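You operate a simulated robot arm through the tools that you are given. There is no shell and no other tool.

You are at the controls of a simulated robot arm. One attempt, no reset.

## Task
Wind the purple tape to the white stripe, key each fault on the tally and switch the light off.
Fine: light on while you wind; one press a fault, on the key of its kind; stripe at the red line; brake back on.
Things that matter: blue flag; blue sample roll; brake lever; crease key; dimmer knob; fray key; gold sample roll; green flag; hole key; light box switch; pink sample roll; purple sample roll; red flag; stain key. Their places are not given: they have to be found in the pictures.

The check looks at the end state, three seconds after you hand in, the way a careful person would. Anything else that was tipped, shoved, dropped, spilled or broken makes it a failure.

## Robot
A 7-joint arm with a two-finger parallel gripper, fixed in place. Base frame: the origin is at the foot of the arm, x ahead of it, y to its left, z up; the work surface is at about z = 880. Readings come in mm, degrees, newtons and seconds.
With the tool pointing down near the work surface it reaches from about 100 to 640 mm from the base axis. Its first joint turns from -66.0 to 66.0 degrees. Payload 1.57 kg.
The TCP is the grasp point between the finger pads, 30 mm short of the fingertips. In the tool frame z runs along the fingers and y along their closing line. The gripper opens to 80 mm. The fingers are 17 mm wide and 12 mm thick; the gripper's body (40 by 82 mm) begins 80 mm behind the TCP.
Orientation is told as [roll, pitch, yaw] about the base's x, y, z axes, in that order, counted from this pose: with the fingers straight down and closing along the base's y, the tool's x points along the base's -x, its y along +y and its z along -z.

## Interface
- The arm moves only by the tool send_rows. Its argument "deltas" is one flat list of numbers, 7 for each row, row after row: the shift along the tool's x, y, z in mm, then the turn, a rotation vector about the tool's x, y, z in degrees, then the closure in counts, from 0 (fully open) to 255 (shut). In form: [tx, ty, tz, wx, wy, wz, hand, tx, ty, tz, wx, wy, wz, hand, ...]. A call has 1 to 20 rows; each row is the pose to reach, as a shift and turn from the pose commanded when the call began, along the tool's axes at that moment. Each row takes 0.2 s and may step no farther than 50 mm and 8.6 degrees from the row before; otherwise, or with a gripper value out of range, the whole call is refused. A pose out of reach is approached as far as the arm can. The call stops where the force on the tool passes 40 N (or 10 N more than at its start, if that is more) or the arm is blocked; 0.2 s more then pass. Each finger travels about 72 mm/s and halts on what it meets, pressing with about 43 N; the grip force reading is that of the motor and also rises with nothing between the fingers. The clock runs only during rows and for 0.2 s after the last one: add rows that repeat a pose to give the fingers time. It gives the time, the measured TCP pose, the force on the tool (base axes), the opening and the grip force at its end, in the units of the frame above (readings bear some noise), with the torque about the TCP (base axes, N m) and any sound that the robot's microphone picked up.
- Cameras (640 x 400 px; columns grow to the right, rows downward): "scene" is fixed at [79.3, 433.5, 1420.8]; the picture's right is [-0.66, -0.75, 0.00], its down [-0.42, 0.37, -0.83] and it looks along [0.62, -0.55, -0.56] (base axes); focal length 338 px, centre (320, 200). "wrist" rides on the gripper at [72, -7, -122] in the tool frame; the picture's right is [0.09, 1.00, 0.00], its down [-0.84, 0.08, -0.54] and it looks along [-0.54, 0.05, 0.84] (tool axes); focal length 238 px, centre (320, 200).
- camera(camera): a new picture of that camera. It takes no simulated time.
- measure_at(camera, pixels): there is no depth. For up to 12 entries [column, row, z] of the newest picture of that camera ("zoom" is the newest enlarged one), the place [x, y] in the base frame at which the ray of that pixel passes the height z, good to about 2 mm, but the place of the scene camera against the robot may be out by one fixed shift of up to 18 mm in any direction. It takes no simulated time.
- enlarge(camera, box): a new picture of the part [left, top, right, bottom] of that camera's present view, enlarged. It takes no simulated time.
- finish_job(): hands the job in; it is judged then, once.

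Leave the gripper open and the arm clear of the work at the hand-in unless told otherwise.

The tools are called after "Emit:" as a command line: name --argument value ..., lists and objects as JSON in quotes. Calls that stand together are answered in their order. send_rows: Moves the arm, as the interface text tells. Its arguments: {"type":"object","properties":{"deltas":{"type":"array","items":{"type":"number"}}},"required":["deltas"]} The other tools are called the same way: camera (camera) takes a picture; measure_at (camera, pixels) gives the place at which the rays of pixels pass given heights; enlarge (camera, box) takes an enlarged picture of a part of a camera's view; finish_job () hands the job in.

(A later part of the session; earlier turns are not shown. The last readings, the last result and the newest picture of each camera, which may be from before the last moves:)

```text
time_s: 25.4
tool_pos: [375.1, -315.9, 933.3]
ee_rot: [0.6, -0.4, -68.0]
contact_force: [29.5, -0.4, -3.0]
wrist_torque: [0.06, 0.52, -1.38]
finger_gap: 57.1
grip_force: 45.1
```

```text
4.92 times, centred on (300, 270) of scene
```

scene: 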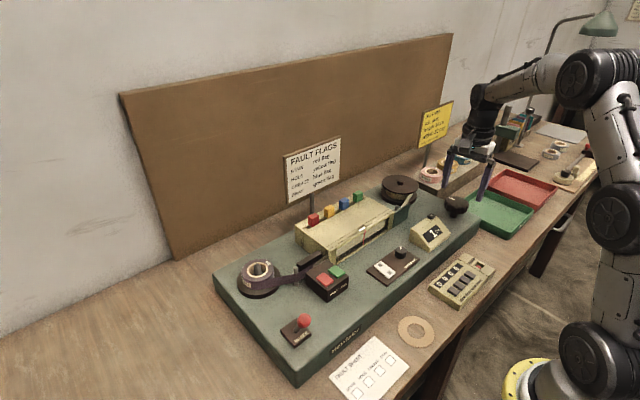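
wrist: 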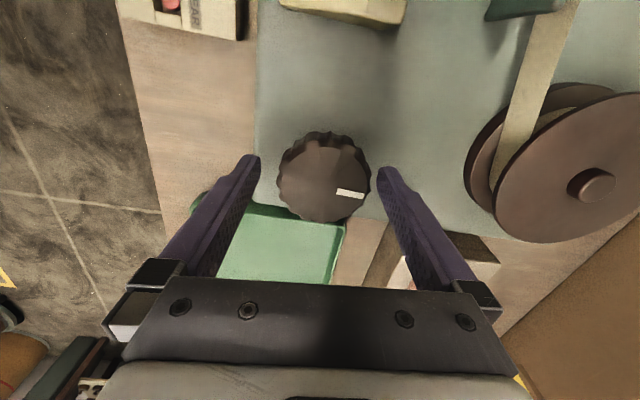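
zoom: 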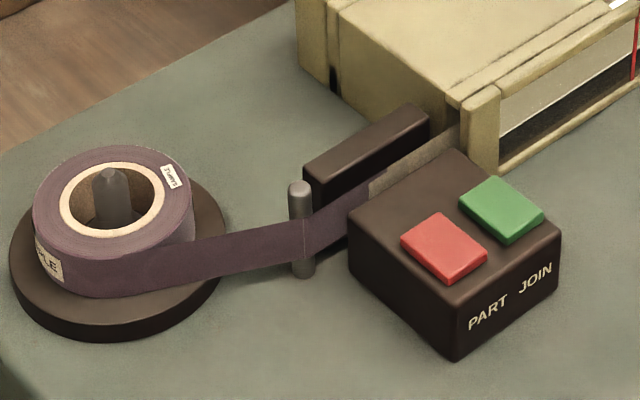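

The counter went 1→0 and the tape seam moved back, so counter-clockwise rewinds and clockwise (positive about tool z) winds on. The grip also shows the knob centre ~3 mm farther in +x. I release, recentre and turn the open hand back to the other end of its range.

Emit:
send_rows --deltas '[0, 0, 0, 0, 0, 0, 0, -1.1, 2.8, 0, 0, 0, 0, 0, -1.1, 2.8, 0, 0, 0, -8.5, 0, -1.1, 2.8, 0, 0, 0, -17, 0, -1.1, 2.8, 0, 0, 0, -25.5, 0, -1.1, 2.8, 0, 0, 0, -34, 0, -1.1, 2.8, 0, 0, 0, -42.5, 0, -1.1, 2.8, 0, 0, 0, -51, 0, -1.1, 2.8, 0, 0, 0, -59.5, 0, -1.1, 2.8, 0, 0, 0, -68, 0, -1.1, 2.8, 0, 0, 0, -76.5, 0, -1.1, 2.8, 0, 0, 0, -85, 0, -1.1, 2.8, 0, 0, 0, -93.5, 0, -1.1, 2.8, 0, 0, 0, -102, 0, -1.1, 2.8, 0, 0, 0, -110.5, 0, -1.1, 2.8, 0, 0, 0, -119, 0, -1.1, 2.8, 0, 0, 0, -127.5, 0, -1.1, 2.8, 0, 0, 0, -136, 0, -1.1, 2.8, 0, 0, 0, -144.5, 0, -1.1, 2.8, 0, 0, 0, -153, 0]'

Emit:
enlarge --camera "scene" --box '[320, 165, 480, 265]'

Emit:
camera --camera "wrist"

```text
time_s: 29.6
tool_pos: [376.5, -315.0, 931.0]
ee_rot: [-0.3, 0.0, 85.2]
contact_force: [-0.2, 0.5, -0.5]
wrist_torque: [0.0, 0.0, 0.0]
finger_gap: 80.1
grip_force: 0.1
```

```text
4.00 times, centred on (400, 215) of scene
```

zoom: 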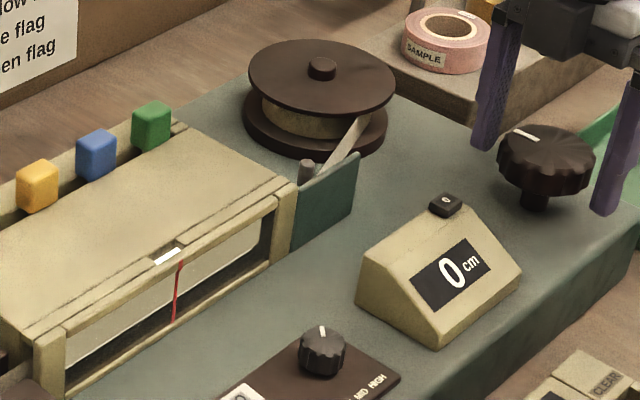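

```text
taken
```

wrist: 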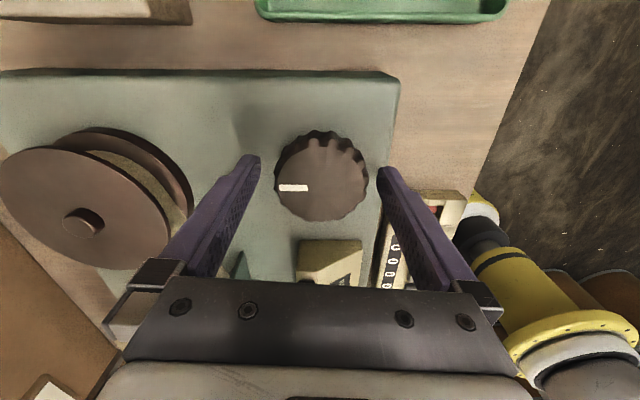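

Counter shows 0 cm. I check the knob's centre in this opposite view.

Emit:
enlarge --camera "wrist" --box '[240, 110, 400, 230]'

Emit:
measure_at --camera "wrist" --pixels '[[275, 180, 925], [368, 180, 925], [321, 222, 930], [321, 182, 930], [321, 131, 912]]'

```text
3.33 times, centred on (320, 170) of wrist
```

zoom: 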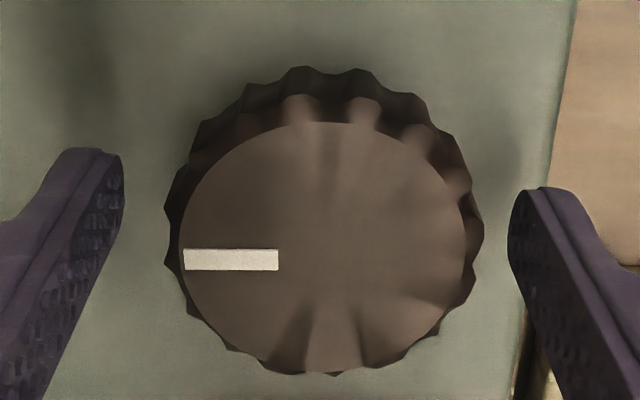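

```text
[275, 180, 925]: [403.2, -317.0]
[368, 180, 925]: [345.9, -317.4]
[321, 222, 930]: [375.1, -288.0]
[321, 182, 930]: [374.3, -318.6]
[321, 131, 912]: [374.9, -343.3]
```

Knob centre ≈(374.5,-316). I nudge, grip, and turn clockwise ~43°, then look at the counter and the tape.

Emit:
send_rows --deltas '[0.6, 1.4, 0, 0, 0, 0, 0, 0.6, 1.4, 0, 0, 0, 0, 255, 0.6, 1.4, 0, 0, 0, 0, 255, 0.6, 1.4, 0, 0, 0, 0, 255, 0.6, 1.4, 0, 0, 0, 7, 255, 0.6, 1.4, 0, 0, 0, 14, 255, 0.6, 1.4, 0, 0, 0, 21, 255, 0.6, 1.4, 0, 0, 0, 28, 255, 0.6, 1.4, 0, 0, 0, 35, 255, 0.6, 1.4, 0, 0, 0, 42, 255, 0.6, 1.4, 0, 0, 0, 42, 255]'

Emit:
enlarge --camera "scene" --box '[320, 165, 480, 265]'

Emit:
enlarge --camera "scene" --box '[235, 230, 365, 310]'

```text
time_s: 31.9
tool_pos: [374.7, -314.9, 931.7]
ee_rot: [-0.2, -0.3, 42.9]
contact_force: [17.5, -2.6, -8.6]
wrist_torque: [-0.19, 0.37, -0.04]
finger_gap: 57.2
grip_force: 45.0
```

```text
4.00 times, centred on (400, 215) of scene
```

zoom: 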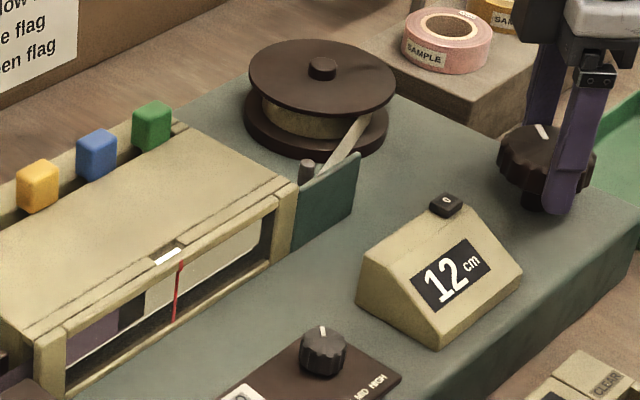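

```text
4.92 times, centred on (300, 270) of scene
```

zoom: 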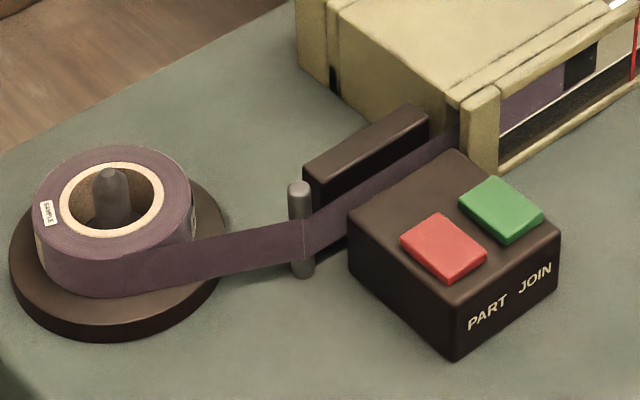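

A 42° turn made 12 cm, so it is geared at about 0.29 cm per degree. I zoom in on the window: the leader, a dark patch and the purple tape.

Emit:
enlarge --camera "scene" --box '[328, 215, 398, 265]'

Emit:
enlarge --camera "scene" --box '[330, 230, 366, 262]'

```text
8.00 times, centred on (363, 240) of scene
```

zoom: 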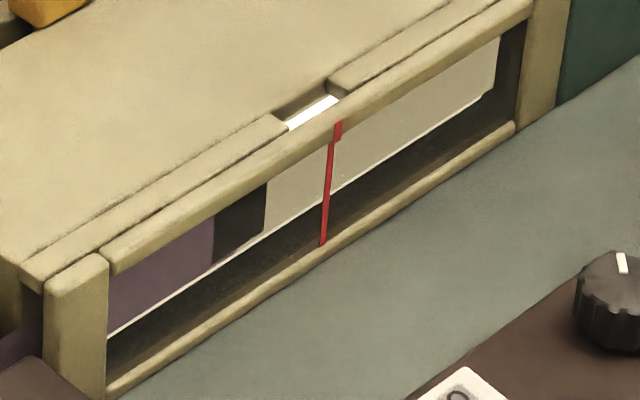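

```text
12.50 times, centred on (348, 246) of scene
```

zoom: 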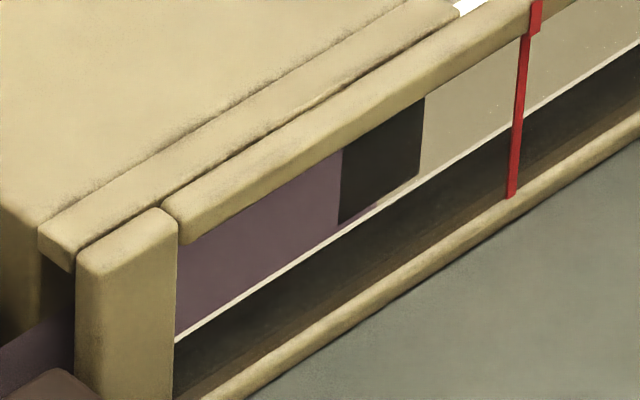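

A black splice patch joins the leader to the purple tape. I wind on ~12° more (about 3.5 cm) and look again.

Emit:
send_rows --deltas '[0, 0, 0, 0, 0, 4, 255, 0, 0, 0, 0, 0, 8, 255, 0, 0, 0, 0, 0, 12, 255, 0, 0, 0, 0, 0, 12, 255]'

Emit:
enlarge --camera "scene" --box '[328, 215, 398, 265]'

Emit:
enlarge --camera "scene" --box '[320, 165, 480, 265]'

```text
time_s: 33.0
tool_pos: [374.2, -315.5, 931.6]
ee_rot: [-0.1, -0.2, 30.9]
contact_force: [17.0, 3.2, -6.7]
wrist_torque: [0.05, -0.06, 0.02]
finger_gap: 57.6
grip_force: 45.1
```

```text
8.00 times, centred on (363, 240) of scene
```

zoom: 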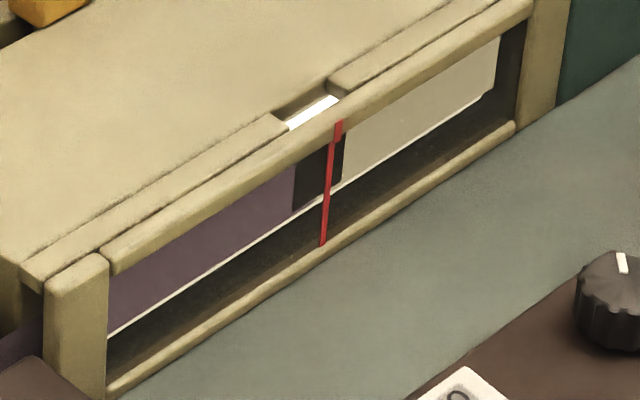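

```text
4.00 times, centred on (400, 215) of scene
```

zoom: 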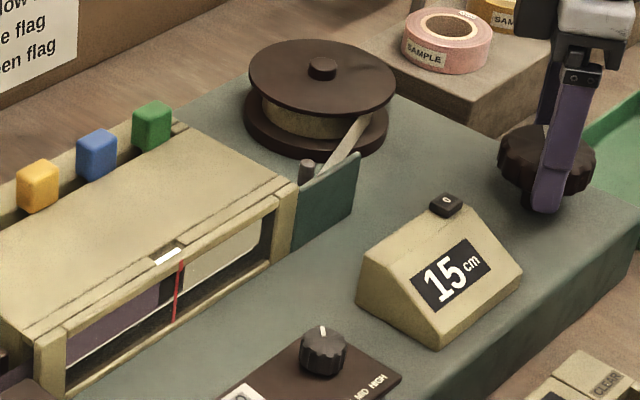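

15 cm, and the splice is at the red line with no faults visible yet. I wind on another 14°.

Emit:
send_rows --deltas '[0, 0, 0, 0, 0, 5, 255, 0, 0, 0, 0, 0, 10, 255, 0, 0, 0, 0, 0, 14, 255, 0, 0, 0, 0, 0, 14, 255]'

Emit:
enlarge --camera "scene" --box '[328, 215, 398, 265]'

Emit:
enlarge --camera "scene" --box '[320, 165, 480, 265]'

```text
time_s: 34.0
tool_pos: [373.8, -316.1, 932.1]
ee_rot: [0.0, -0.2, 17.0]
contact_force: [11.3, 8.5, -1.8]
wrist_torque: [0.07, -0.6, -0.01]
finger_gap: 57.6
grip_force: 44.4
```

```text
8.00 times, centred on (363, 240) of scene
```

zoom: 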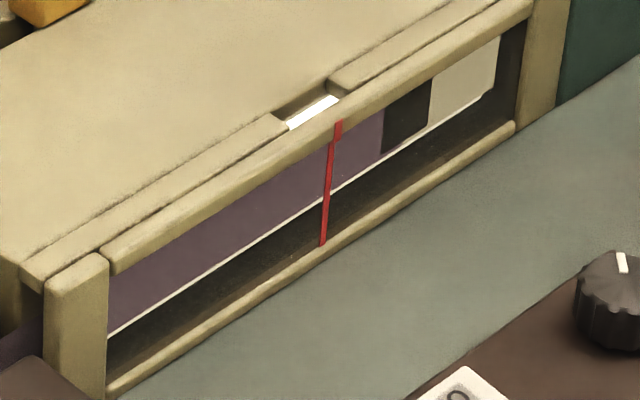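

```text
4.00 times, centred on (400, 215) of scene
```

zoom: 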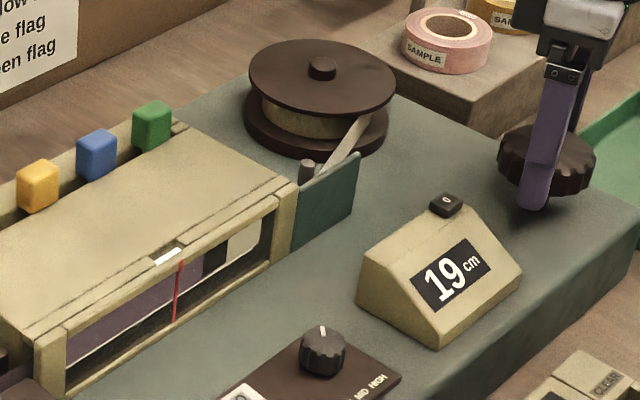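

19 cm. I enlarge the purple part more to be sure no subtle fault (such as a crease) is missed.

Emit:
enlarge --camera "scene" --box '[338, 230, 372, 260]'

Emit:
enlarge --camera "scene" --box '[360, 218, 394, 246]'

```text
13.33 times, centred on (355, 245) of scene
```

zoom: 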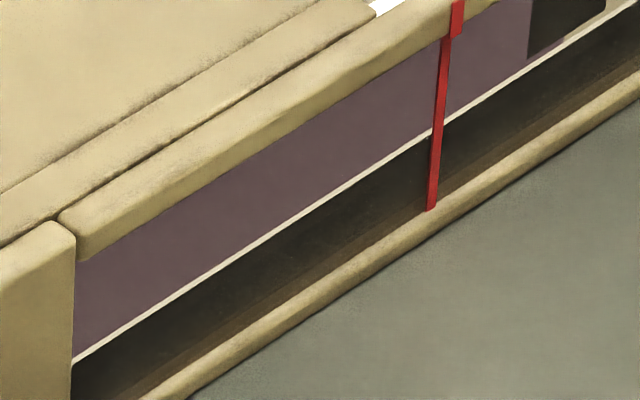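

```text
14.29 times, centred on (377, 232) of scene
```

zoom: 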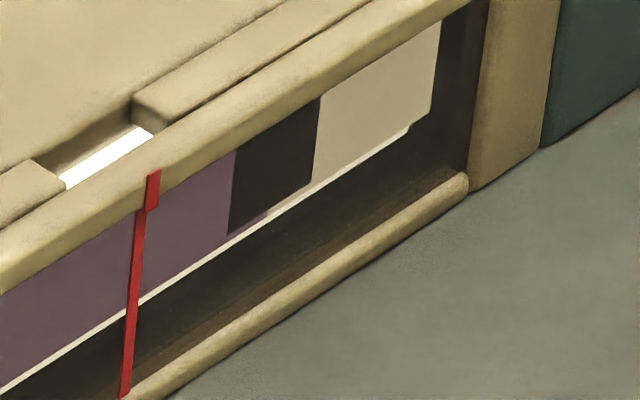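

Clean so far. I wind on 14° more.

Emit:
send_rows --deltas '[0, 0, 0, 0, 0, 5, 255, 0, 0, 0, 0, 0, 10, 255, 0, 0, 0, 0, 0, 14, 255, 0, 0, 0, 0, 0, 14, 255]'

Emit:
enlarge --camera "scene" --box '[335, 215, 391, 260]'

Emit:
enlarge --camera "scene" --box '[235, 235, 345, 305]'

Emit:
enlarge --camera "scene" --box '[375, 165, 475, 255]'

```text
time_s: 35.0
tool_pos: [374.9, -314.7, 931.1]
ee_rot: [0.0, -0.1, 2.8]
contact_force: [11.3, 10.4, -1.8]
wrist_torque: [-0.13, -0.5, -0.04]
finger_gap: 57.2
grip_force: 44.8
```

```text
8.89 times, centred on (363, 238) of scene
```

zoom: 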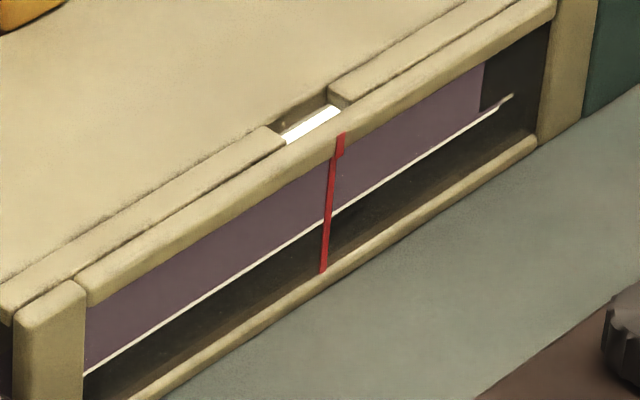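

```text
5.71 times, centred on (290, 270) of scene
```

zoom: 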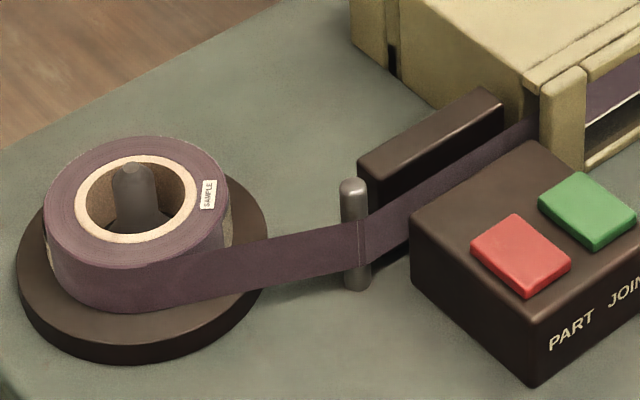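

```text
4.44 times, centred on (425, 210) of scene
```

zoom: 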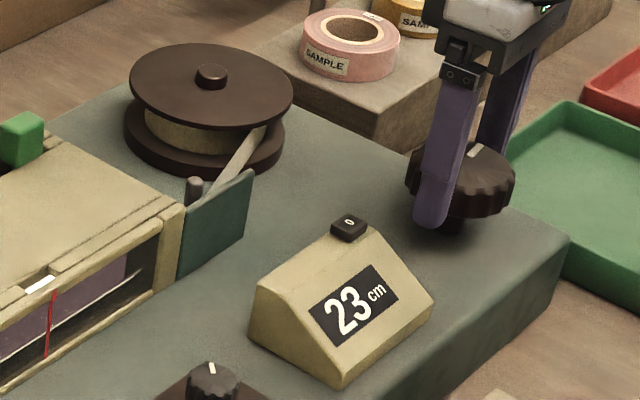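

23 cm, still clean. I wind on 14° more.

Emit:
send_rows --deltas '[0, 0, 0, 0, 0, 5, 255, 0, 0, 0, 0, 0, 10, 255, 0, 0, 0, 0, 0, 14, 255, 0, 0, 0, 0, 0, 14, 255]'

Emit:
enlarge --camera "scene" --box '[335, 215, 391, 260]'

Emit:
enlarge --camera "scene" --box '[375, 165, 475, 255]'

```text
time_s: 36.0
tool_pos: [373.4, -315.9, 931.8]
ee_rot: [0.1, -0.1, -11.1]
contact_force: [13.4, 13.5, -2.4]
wrist_torque: [-0.28, 0.29, 0.01]
finger_gap: 57.6
grip_force: 44.9
```

```text
8.89 times, centred on (363, 238) of scene
```

zoom: 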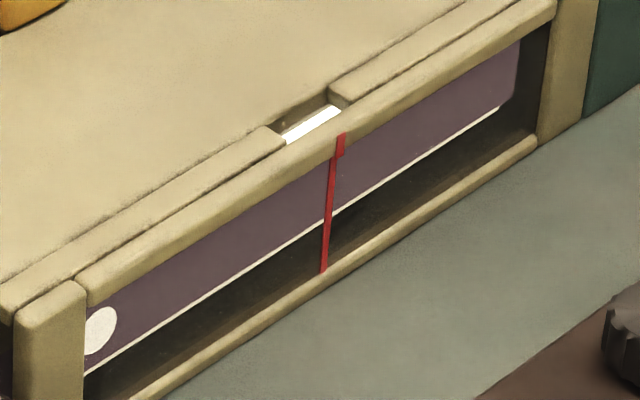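

```text
4.44 times, centred on (425, 210) of scene
```

zoom: 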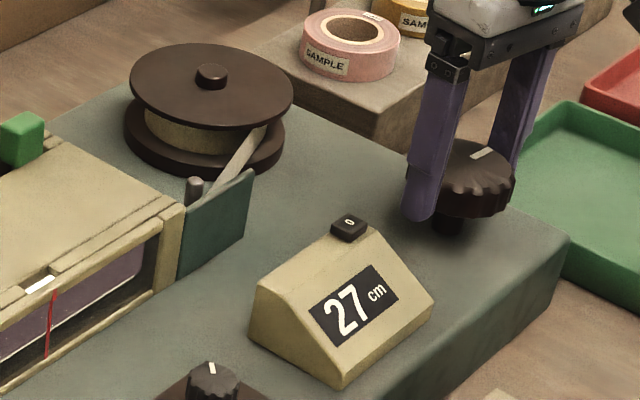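

A bright hole (H1) has come in at the left edge at 27 cm. I wind on 14° more.

Emit:
send_rows --deltas '[0, 0, 0, 0, 0, 5, 255, 0, 0, 0, 0, 0, 10, 255, 0, 0, 0, 0, 0, 14, 255, 0, 0, 0, 0, 0, 14, 255]'

Emit:
enlarge --camera "scene" --box '[335, 215, 391, 260]'

Emit:
enlarge --camera "scene" --box '[375, 165, 475, 255]'

```text
time_s: 37.0
tool_pos: [373.8, -315.0, 931.8]
ee_rot: [0.1, -0.1, -25.0]
contact_force: [10.1, 15.8, -3.4]
wrist_torque: [-0.55, -0.57, -0.02]
finger_gap: 57.5
grip_force: 45.0
```

```text
8.89 times, centred on (363, 238) of scene
```

zoom: 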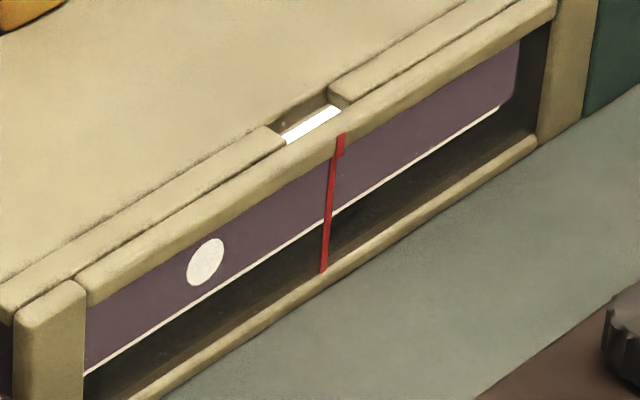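

```text
4.44 times, centred on (425, 210) of scene
```

zoom: 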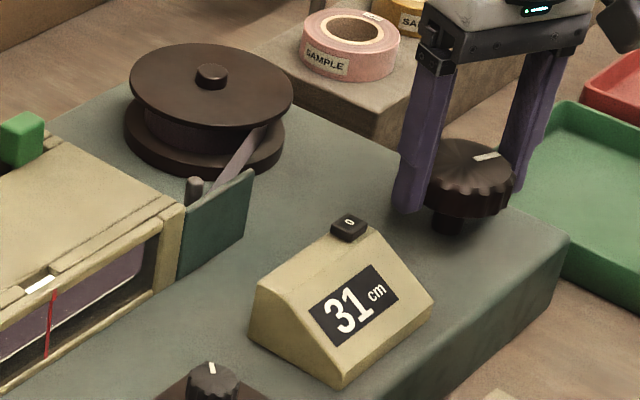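

H1 is clearly a hole, at 31 cm. I wind on 14° more.

Emit:
send_rows --deltas '[0, 0, 0, 0, 0, 5, 255, 0, 0, 0, 0, 0, 10, 255, 0, 0, 0, 0, 0, 14, 255, 0, 0, 0, 0, 0, 14, 255]'

Emit:
enlarge --camera "scene" --box '[335, 215, 391, 260]'

Emit:
enlarge --camera "scene" --box '[375, 165, 475, 255]'

Emit:
enlarge --camera "scene" --box '[235, 235, 345, 305]'

```text
time_s: 38.0
tool_pos: [375.0, -313.4, 931.8]
ee_rot: [0.2, 0.0, -39.1]
contact_force: [10.0, 16.0, -2.6]
wrist_torque: [-0.3, -0.3, 0.02]
finger_gap: 57.6
grip_force: 44.9
```

```text
8.89 times, centred on (363, 238) of scene
```

zoom: 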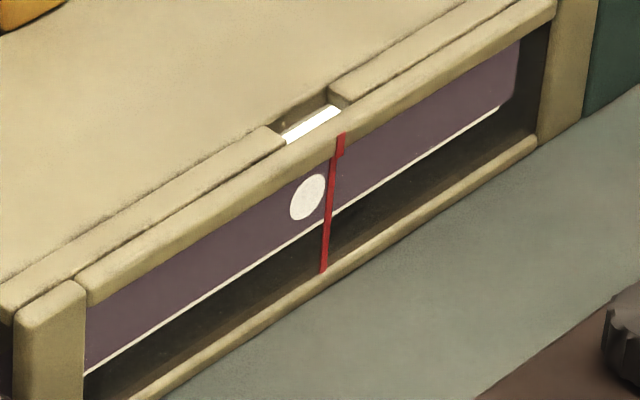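

```text
4.44 times, centred on (425, 210) of scene
```

zoom: 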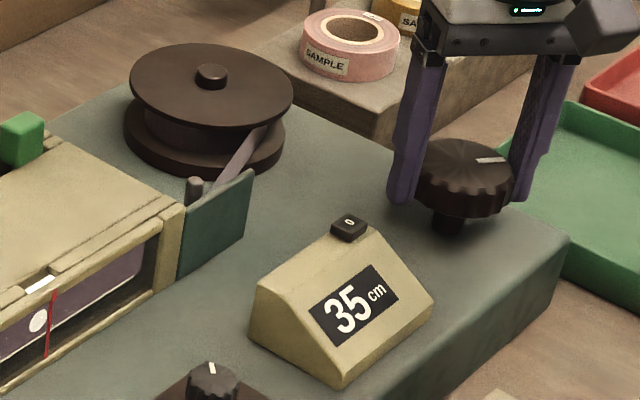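

```text
5.71 times, centred on (290, 270) of scene
```

zoom: 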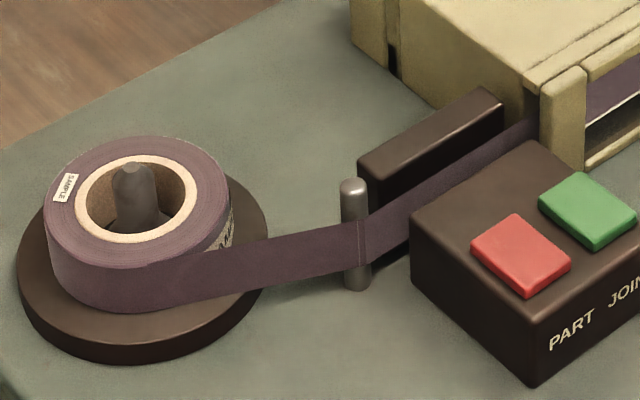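

35 cm: the hole reaches the red line and nothing else is visible. I wind on 14° more.

Emit:
send_rows --deltas '[0, 0, 0, 0, 0, 5, 255, 0, 0, 0, 0, 0, 10, 255, 0, 0, 0, 0, 0, 14, 255, 0, 0, 0, 0, 0, 14, 255]'

Emit:
enlarge --camera "scene" --box '[335, 215, 391, 260]'

Emit:
enlarge --camera "scene" --box '[375, 165, 475, 255]'

```text
time_s: 39.0
tool_pos: [374.4, -314.6, 931.4]
ee_rot: [0.3, -0.1, -53.1]
contact_force: [12.0, 17.1, -4.1]
wrist_torque: [-0.26, 0.16, 0.03]
finger_gap: 57.4
grip_force: 45.5
```

```text
8.89 times, centred on (363, 238) of scene
```

zoom: 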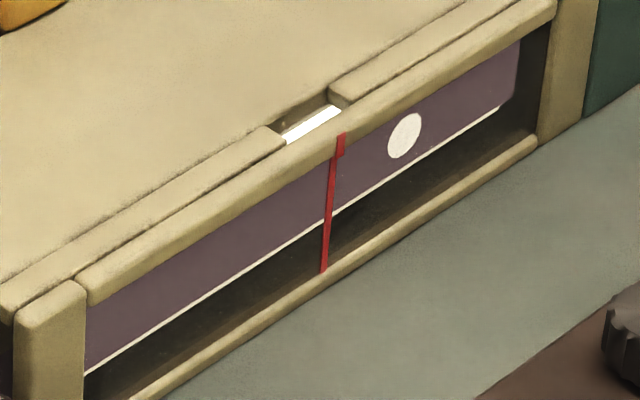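

```text
4.44 times, centred on (425, 210) of scene
```

zoom: 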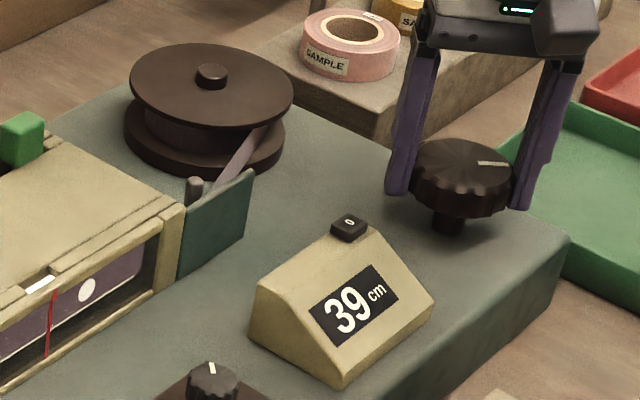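

39 cm, nothing new. I wind on 14° more.

Emit:
send_rows --deltas '[0, 0, 0, 0, 0, 5, 255, 0, 0, 0, 0, 0, 10, 255, 0, 0, 0, 0, 0, 14, 255, 0, 0, 0, 0, 0, 14, 255]'

Emit:
enlarge --camera "scene" --box '[335, 215, 391, 260]'

Emit:
enlarge --camera "scene" --box '[375, 165, 475, 255]'

```text
time_s: 40.0
tool_pos: [374.5, -314.3, 931.4]
ee_rot: [0.2, 0.0, -67.1]
contact_force: [13.7, 17.0, -5.8]
wrist_torque: [-0.39, 0.02, -0.02]
finger_gap: 57.3
grip_force: 44.6
```

```text
8.89 times, centred on (363, 238) of scene
```

zoom: 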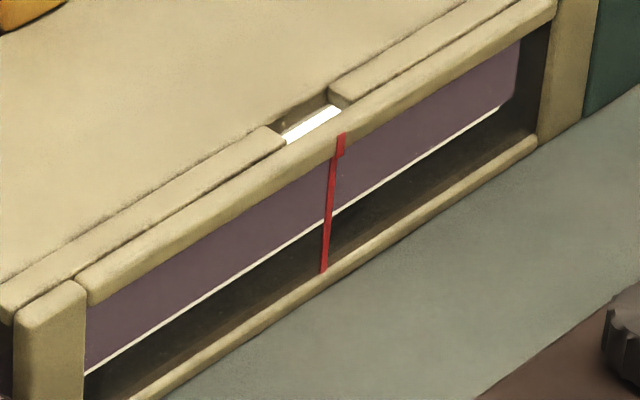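

```text
4.44 times, centred on (425, 210) of scene
```

zoom: 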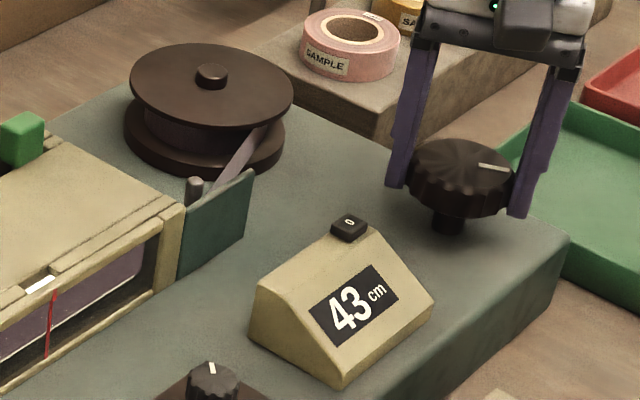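

43 cm, nothing new. I wind on 14° more, to yaw ≈ -81°.

Emit:
send_rows --deltas '[0, 0, 0, 0, 0, 5, 255, 0, 0, 0, 0, 0, 10, 255, 0, 0, 0, 0, 0, 14, 255, 0, 0, 0, 0, 0, 14, 255]'

Emit:
enlarge --camera "scene" --box '[335, 215, 391, 260]'

Emit:
enlarge --camera "scene" --box '[375, 165, 475, 255]'

```text
time_s: 41.0
tool_pos: [375.2, -314.9, 930.7]
ee_rot: [0.2, 0.1, -81.1]
contact_force: [17.9, 14.3, -9.9]
wrist_torque: [-0.14, 0.17, 0.02]
finger_gap: 57.2
grip_force: 44.7
```

```text
8.89 times, centred on (363, 238) of scene
```

zoom: 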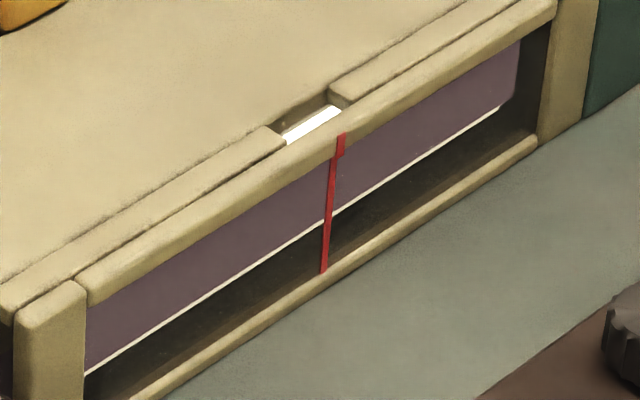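

```text
4.44 times, centred on (425, 210) of scene
```

zoom: 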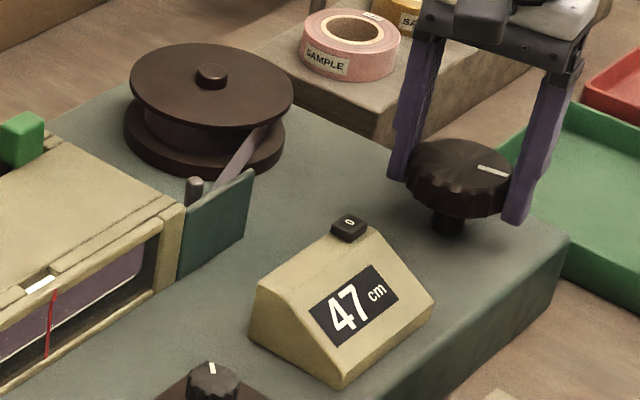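

47 cm. I look at higher magnification again for a subtle fault.

Emit:
enlarge --camera "scene" --box '[340, 232, 368, 258]'

Emit:
enlarge --camera "scene" --box '[362, 217, 390, 243]'

```text
15.38 times, centred on (354, 245) of scene
```

zoom: 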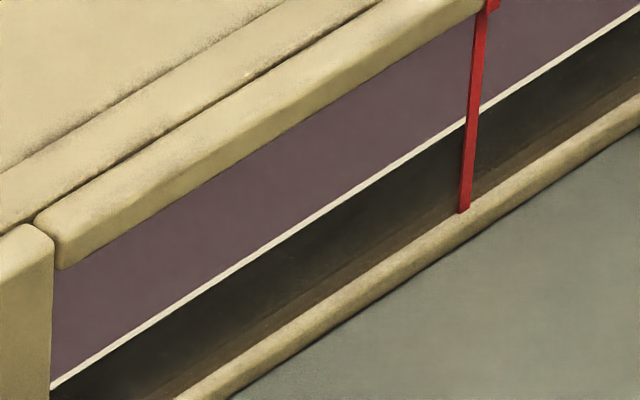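

```text
15.38 times, centred on (376, 230) of scene
```

zoom: 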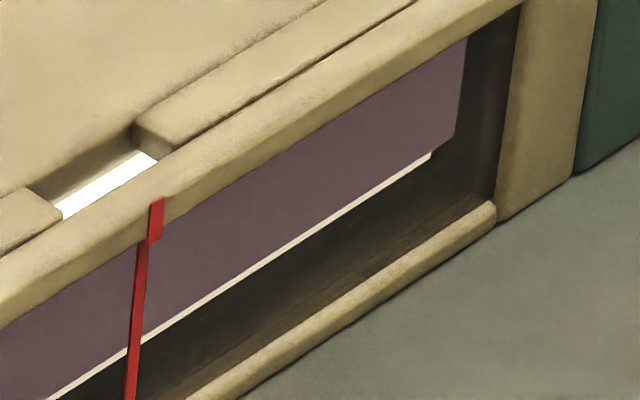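

Clean. I release the knob and rotate the open hand back to yaw ≈ +30°, where the wrist camera should also see the window from a lower angle.

Emit:
send_rows --deltas '[0, 0, 0, 0, 0, 0, 0, 0, 0, 0, 0, 0, 0, 0, 0, 0, 0, 0, 0, -8.5, 0, 0, 0, 0, 0, 0, -17, 0, 0, 0, 0, 0, 0, -25.5, 0, 0, 0, 0, 0, 0, -34, 0, 0, 0, 0, 0, 0, -42.5, 0, 0, 0, 0, 0, 0, -51, 0, 0, 0, 0, 0, 0, -59.5, 0, 0, 0, 0, 0, 0, -68, 0, 0, 0, 0, 0, 0, -76.5, 0, 0, 0, 0, 0, 0, -85, 0, 0, 0, 0, 0, 0, -93.5, 0, 0, 0, 0, 0, 0, -102, 0, 0, 0, 0, 0, 0, -110.5, 0, 0, 0, 0, 0, 0, -110.5, 0]'

Emit:
camera --camera "wrist"

Emit:
enlarge --camera "scene" --box '[320, 165, 480, 265]'

```text
time_s: 44.4
tool_pos: [374.3, -315.7, 931.5]
ee_rot: [-0.1, -0.1, 29.7]
contact_force: [0.5, -1.0, 0.0]
wrist_torque: [-0.03, 0.0, 0.0]
finger_gap: 79.8
grip_force: 0.2
```

```text
taken
```

wrist: 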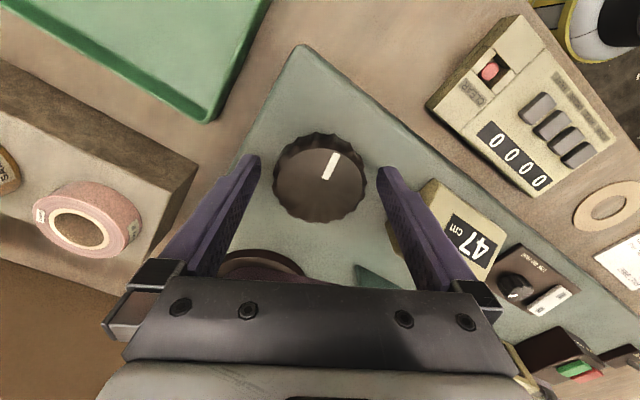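

```text
4.00 times, centred on (400, 215) of scene
```

zoom: 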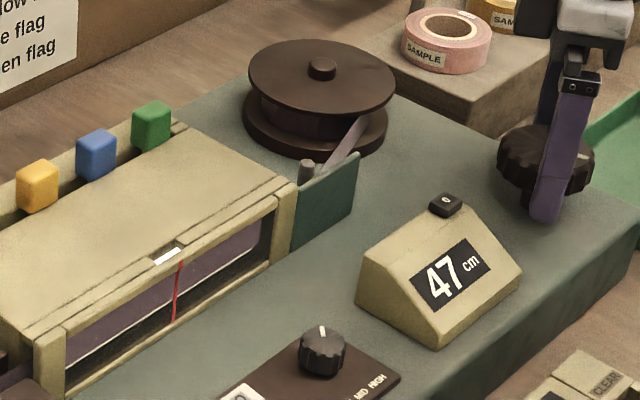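

Still 47 cm after the release. I grip again and wind on 20° (~6 cm).

Emit:
send_rows --deltas '[0, 0, 0, 0, 0, 0, 255, 0, 0, 0, 0, 0, 0, 255, 0, 0, 0, 0, 0, 0, 255, 0, 0, 0, 0, 0, 5, 255, 0, 0, 0, 0, 0, 10, 255, 0, 0, 0, 0, 0, 15, 255, 0, 0, 0, 0, 0, 20, 255, 0, 0, 0, 0, 0, 20, 255]'

Emit:
enlarge --camera "scene" --box '[335, 215, 391, 260]'

Emit:
enlarge --camera "scene" --box '[375, 165, 475, 255]'

```text
time_s: 46.1
tool_pos: [373.3, -315.6, 932.4]
ee_rot: [0.0, -0.2, 9.5]
contact_force: [2.3, 2.6, 3.5]
wrist_torque: [-0.47, 0.92, -0.02]
finger_gap: 57.4
grip_force: 44.7
```

```text
8.89 times, centred on (363, 238) of scene
```

zoom: 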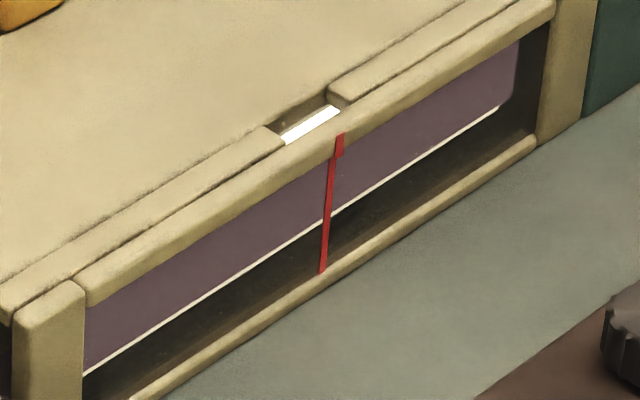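

```text
4.44 times, centred on (425, 210) of scene
```

zoom: 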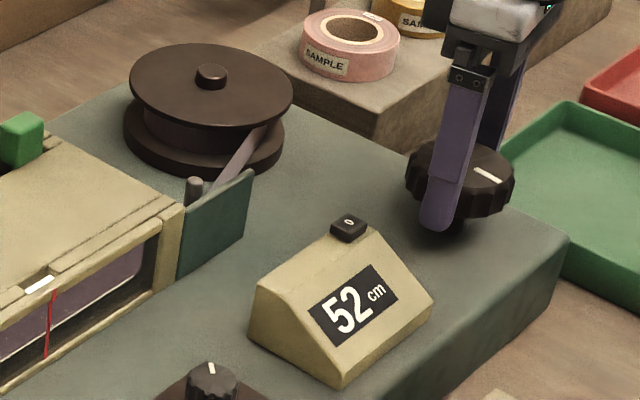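

52 cm, clean. I wind on 16° more and also check the wrist view.

Emit:
send_rows --deltas '[0, 0, 0, 0, 0, 5, 255, 0, 0, 0, 0, 0, 10, 255, 0, 0, 0, 0, 0, 16, 255, 0, 0, 0, 0, 0, 16, 255]'

Emit:
enlarge --camera "scene" --box '[335, 215, 391, 260]'

Emit:
enlarge --camera "scene" --box '[375, 165, 475, 255]'

Emit:
camera --camera "wrist"

```text
time_s: 47.1
tool_pos: [374.0, -313.9, 931.9]
ee_rot: [0.1, -0.1, -6.6]
contact_force: [0.2, 5.5, 3.3]
wrist_torque: [-0.23, -0.27, 0.01]
finger_gap: 57.6
grip_force: 45.4
```

```text
8.89 times, centred on (363, 238) of scene
```

zoom: 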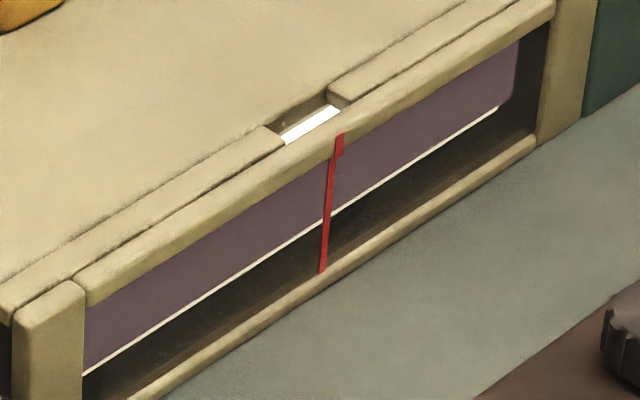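

```text
4.44 times, centred on (425, 210) of scene
```

zoom: 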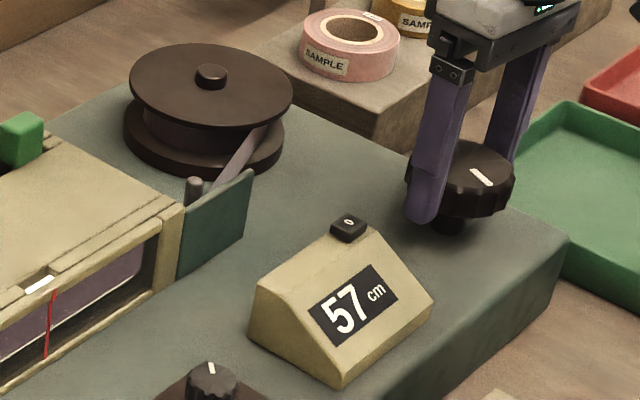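

```text
taken
```

wrist: 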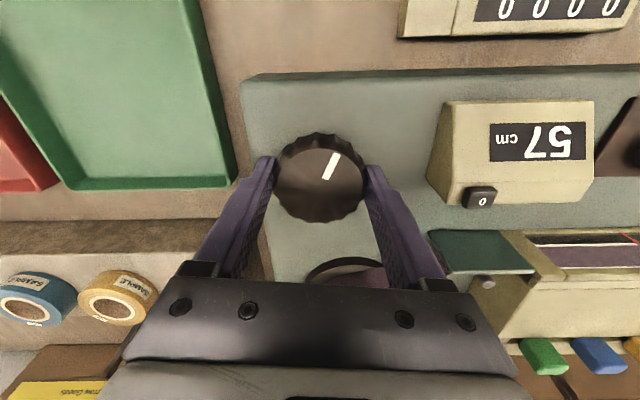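

57 cm. The wrist camera sees the take-up half of the window at (585,250). I enlarge that.

Emit:
enlarge --camera "wrist" --box '[520, 220, 640, 295]'

```text
5.33 times, centred on (580, 258) of wrist
```

zoom: 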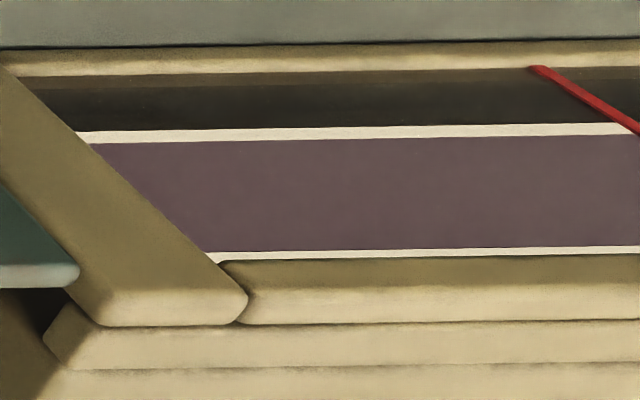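

The wrist view shows both tape edges clean here. I wind on 14° and look with both cameras again.

Emit:
send_rows --deltas '[0, 0, 0, 0, 0, 5, 255, 0, 0, 0, 0, 0, 10, 255, 0, 0, 0, 0, 0, 14, 255, 0, 0, 0, 0, 0, 14, 255]'

Emit:
enlarge --camera "scene" --box '[335, 215, 391, 260]'

Emit:
enlarge --camera "scene" --box '[375, 165, 475, 255]'

Emit:
camera --camera "wrist"

```text
time_s: 48.1
tool_pos: [372.7, -314.5, 931.6]
ee_rot: [0.2, 0.0, -20.6]
contact_force: [1.5, 11.4, 3.0]
wrist_torque: [-0.73, -0.26, 0.0]
finger_gap: 57.6
grip_force: 44.6
```

```text
8.89 times, centred on (363, 238) of scene
```

zoom: 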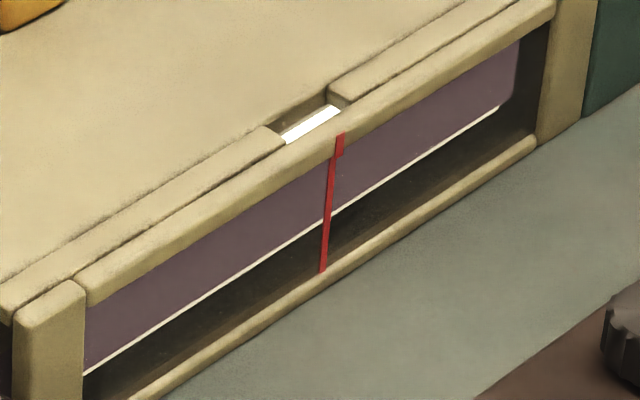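

```text
4.44 times, centred on (425, 210) of scene
```

zoom: 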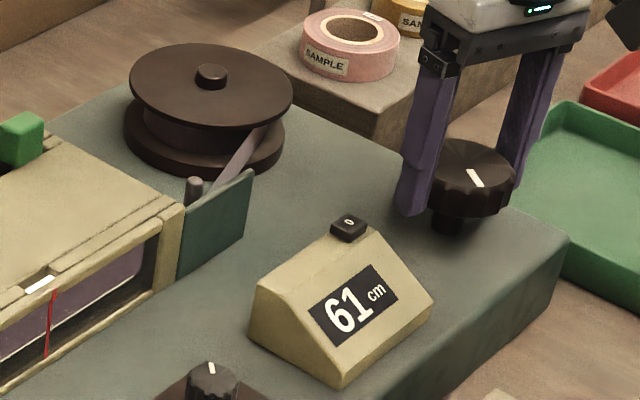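

```text
taken
```

wrist: 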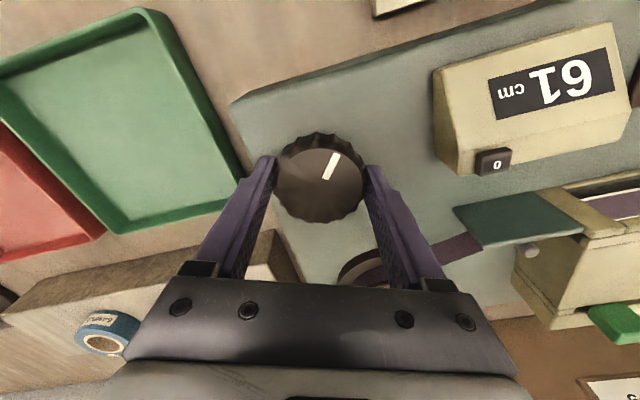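

61 cm, clean. I wind on 16° more.

Emit:
send_rows --deltas '[0, 0, 0, 0, 0, 5, 255, 0, 0, 0, 0, 0, 10, 255, 0, 0, 0, 0, 0, 16, 255, 0, 0, 0, 0, 0, 16, 255]'

Emit:
enlarge --camera "scene" --box '[335, 215, 391, 260]'

Emit:
enlarge --camera "scene" --box '[375, 165, 475, 255]'

```text
time_s: 49.1
tool_pos: [373.3, -314.7, 931.6]
ee_rot: [0.1, -0.1, -36.5]
contact_force: [3.7, 15.3, 1.2]
wrist_torque: [-0.46, -0.43, 0.0]
finger_gap: 57.5
grip_force: 45.0
```

```text
8.89 times, centred on (363, 238) of scene
```

zoom: 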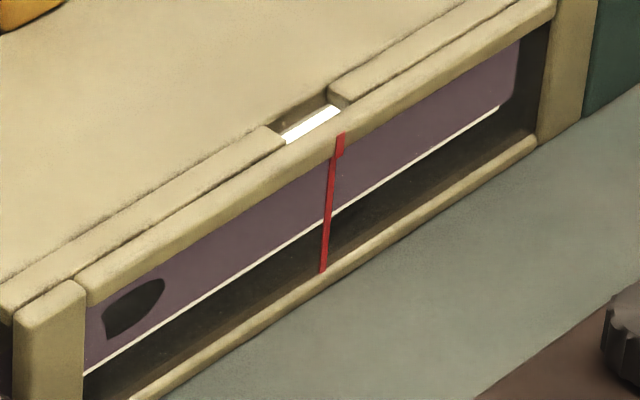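

```text
4.44 times, centred on (425, 210) of scene
```

zoom: 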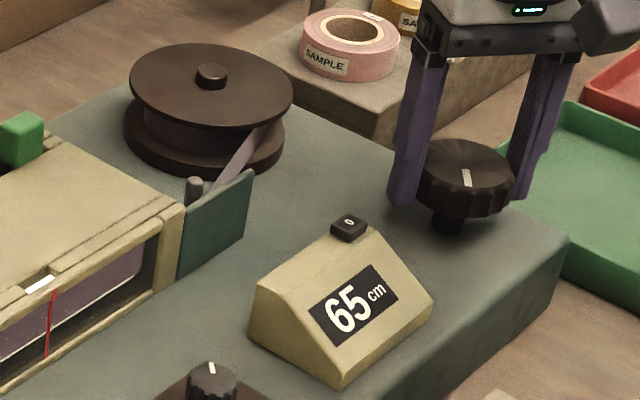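

A dark blotch — a stain (S1) — is entering the window at 65 cm. I wind on 14° more.

Emit:
send_rows --deltas '[0, 0, 0, 0, 0, 5, 255, 0, 0, 0, 0, 0, 10, 255, 0, 0, 0, 0, 0, 14, 255, 0, 0, 0, 0, 0, 14, 255]'

Emit:
enlarge --camera "scene" --box '[335, 215, 391, 260]'

Emit:
enlarge --camera "scene" --box '[375, 165, 475, 255]'

```text
time_s: 50.1
tool_pos: [372.9, -314.4, 933.0]
ee_rot: [0.2, 0.0, -50.6]
contact_force: [8.8, 21.3, -2.8]
wrist_torque: [-1.05, -0.33, 0.03]
finger_gap: 57.7
grip_force: 45.3
```

```text
8.89 times, centred on (363, 238) of scene
```

zoom: 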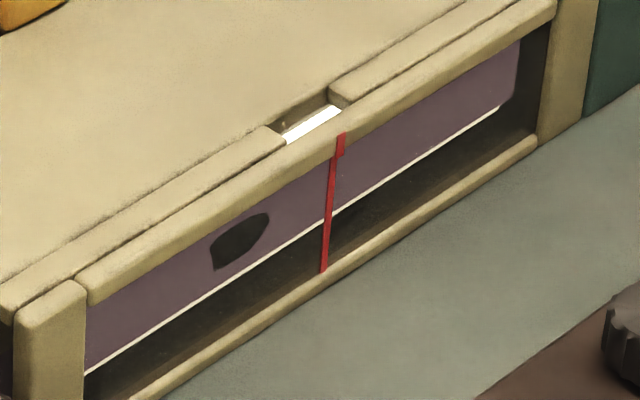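

```text
4.44 times, centred on (425, 210) of scene
```

zoom: 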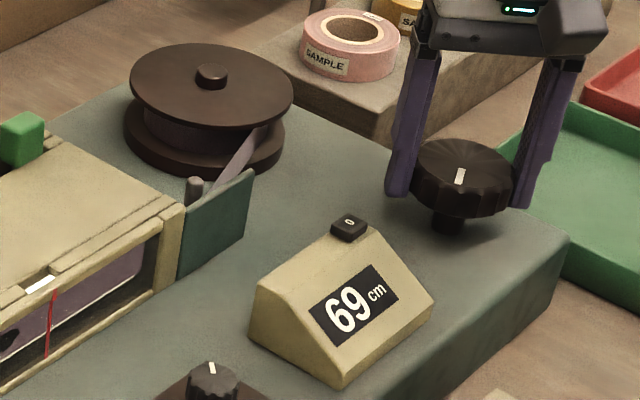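

S1 is clearly a stain. At 69 cm I wind on 14° more.

Emit:
send_rows --deltas '[0, 0, 0, 0, 0, 5, 255, 0, 0, 0, 0, 0, 10, 255, 0, 0, 0, 0, 0, 14, 255, 0, 0, 0, 0, 0, 14, 255]'

Emit:
enlarge --camera "scene" --box '[335, 215, 391, 260]'

Emit:
enlarge --camera "scene" --box '[375, 165, 475, 255]'

```text
time_s: 51.1
tool_pos: [372.8, -314.8, 932.2]
ee_rot: [0.2, 0.0, -64.7]
contact_force: [8.0, 21.1, -2.1]
wrist_torque: [-0.65, -0.1, -0.01]
finger_gap: 57.4
grip_force: 45.0
```

```text
8.89 times, centred on (363, 238) of scene
```

zoom: 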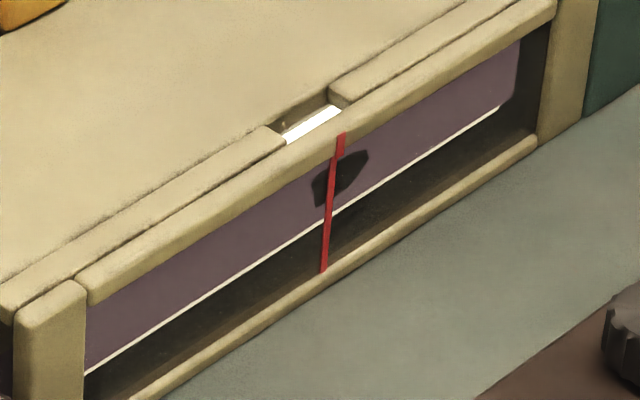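

```text
4.44 times, centred on (425, 210) of scene
```

zoom: 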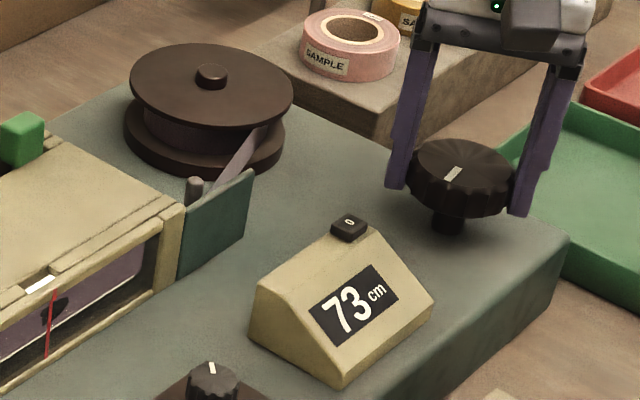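

73 cm: the stain is at the red line and nothing new is entering. I wind on 14° more.

Emit:
send_rows --deltas '[0, 0, 0, 0, 0, 5, 255, 0, 0, 0, 0, 0, 10, 255, 0, 0, 0, 0, 0, 14, 255, 0, 0, 0, 0, 0, 14, 255]'

Emit:
enlarge --camera "scene" --box '[335, 215, 391, 260]'

Emit:
enlarge --camera "scene" --box '[375, 165, 475, 255]'

```text
time_s: 52.1
tool_pos: [374.0, -314.1, 932.1]
ee_rot: [0.2, 0.0, -78.6]
contact_force: [10.2, 22.2, 1.7]
wrist_torque: [-0.17, 0.41, -0.02]
finger_gap: 57.4
grip_force: 44.8
```

```text
8.89 times, centred on (363, 238) of scene
```

zoom: 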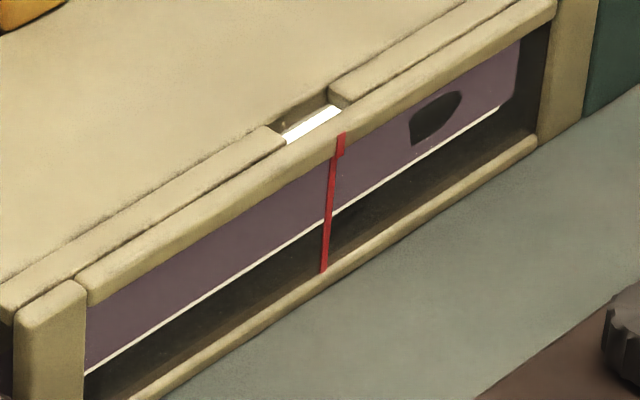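

```text
4.44 times, centred on (425, 210) of scene
```

zoom: 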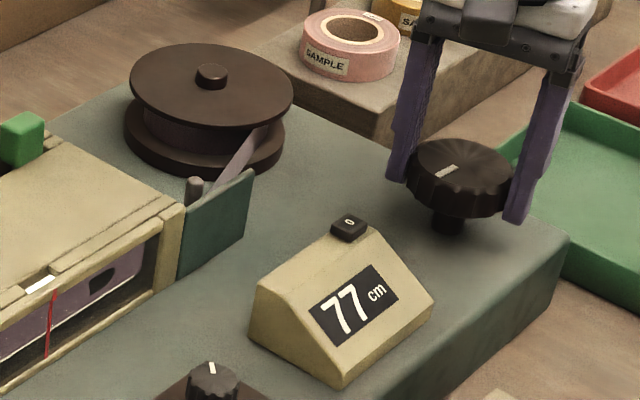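

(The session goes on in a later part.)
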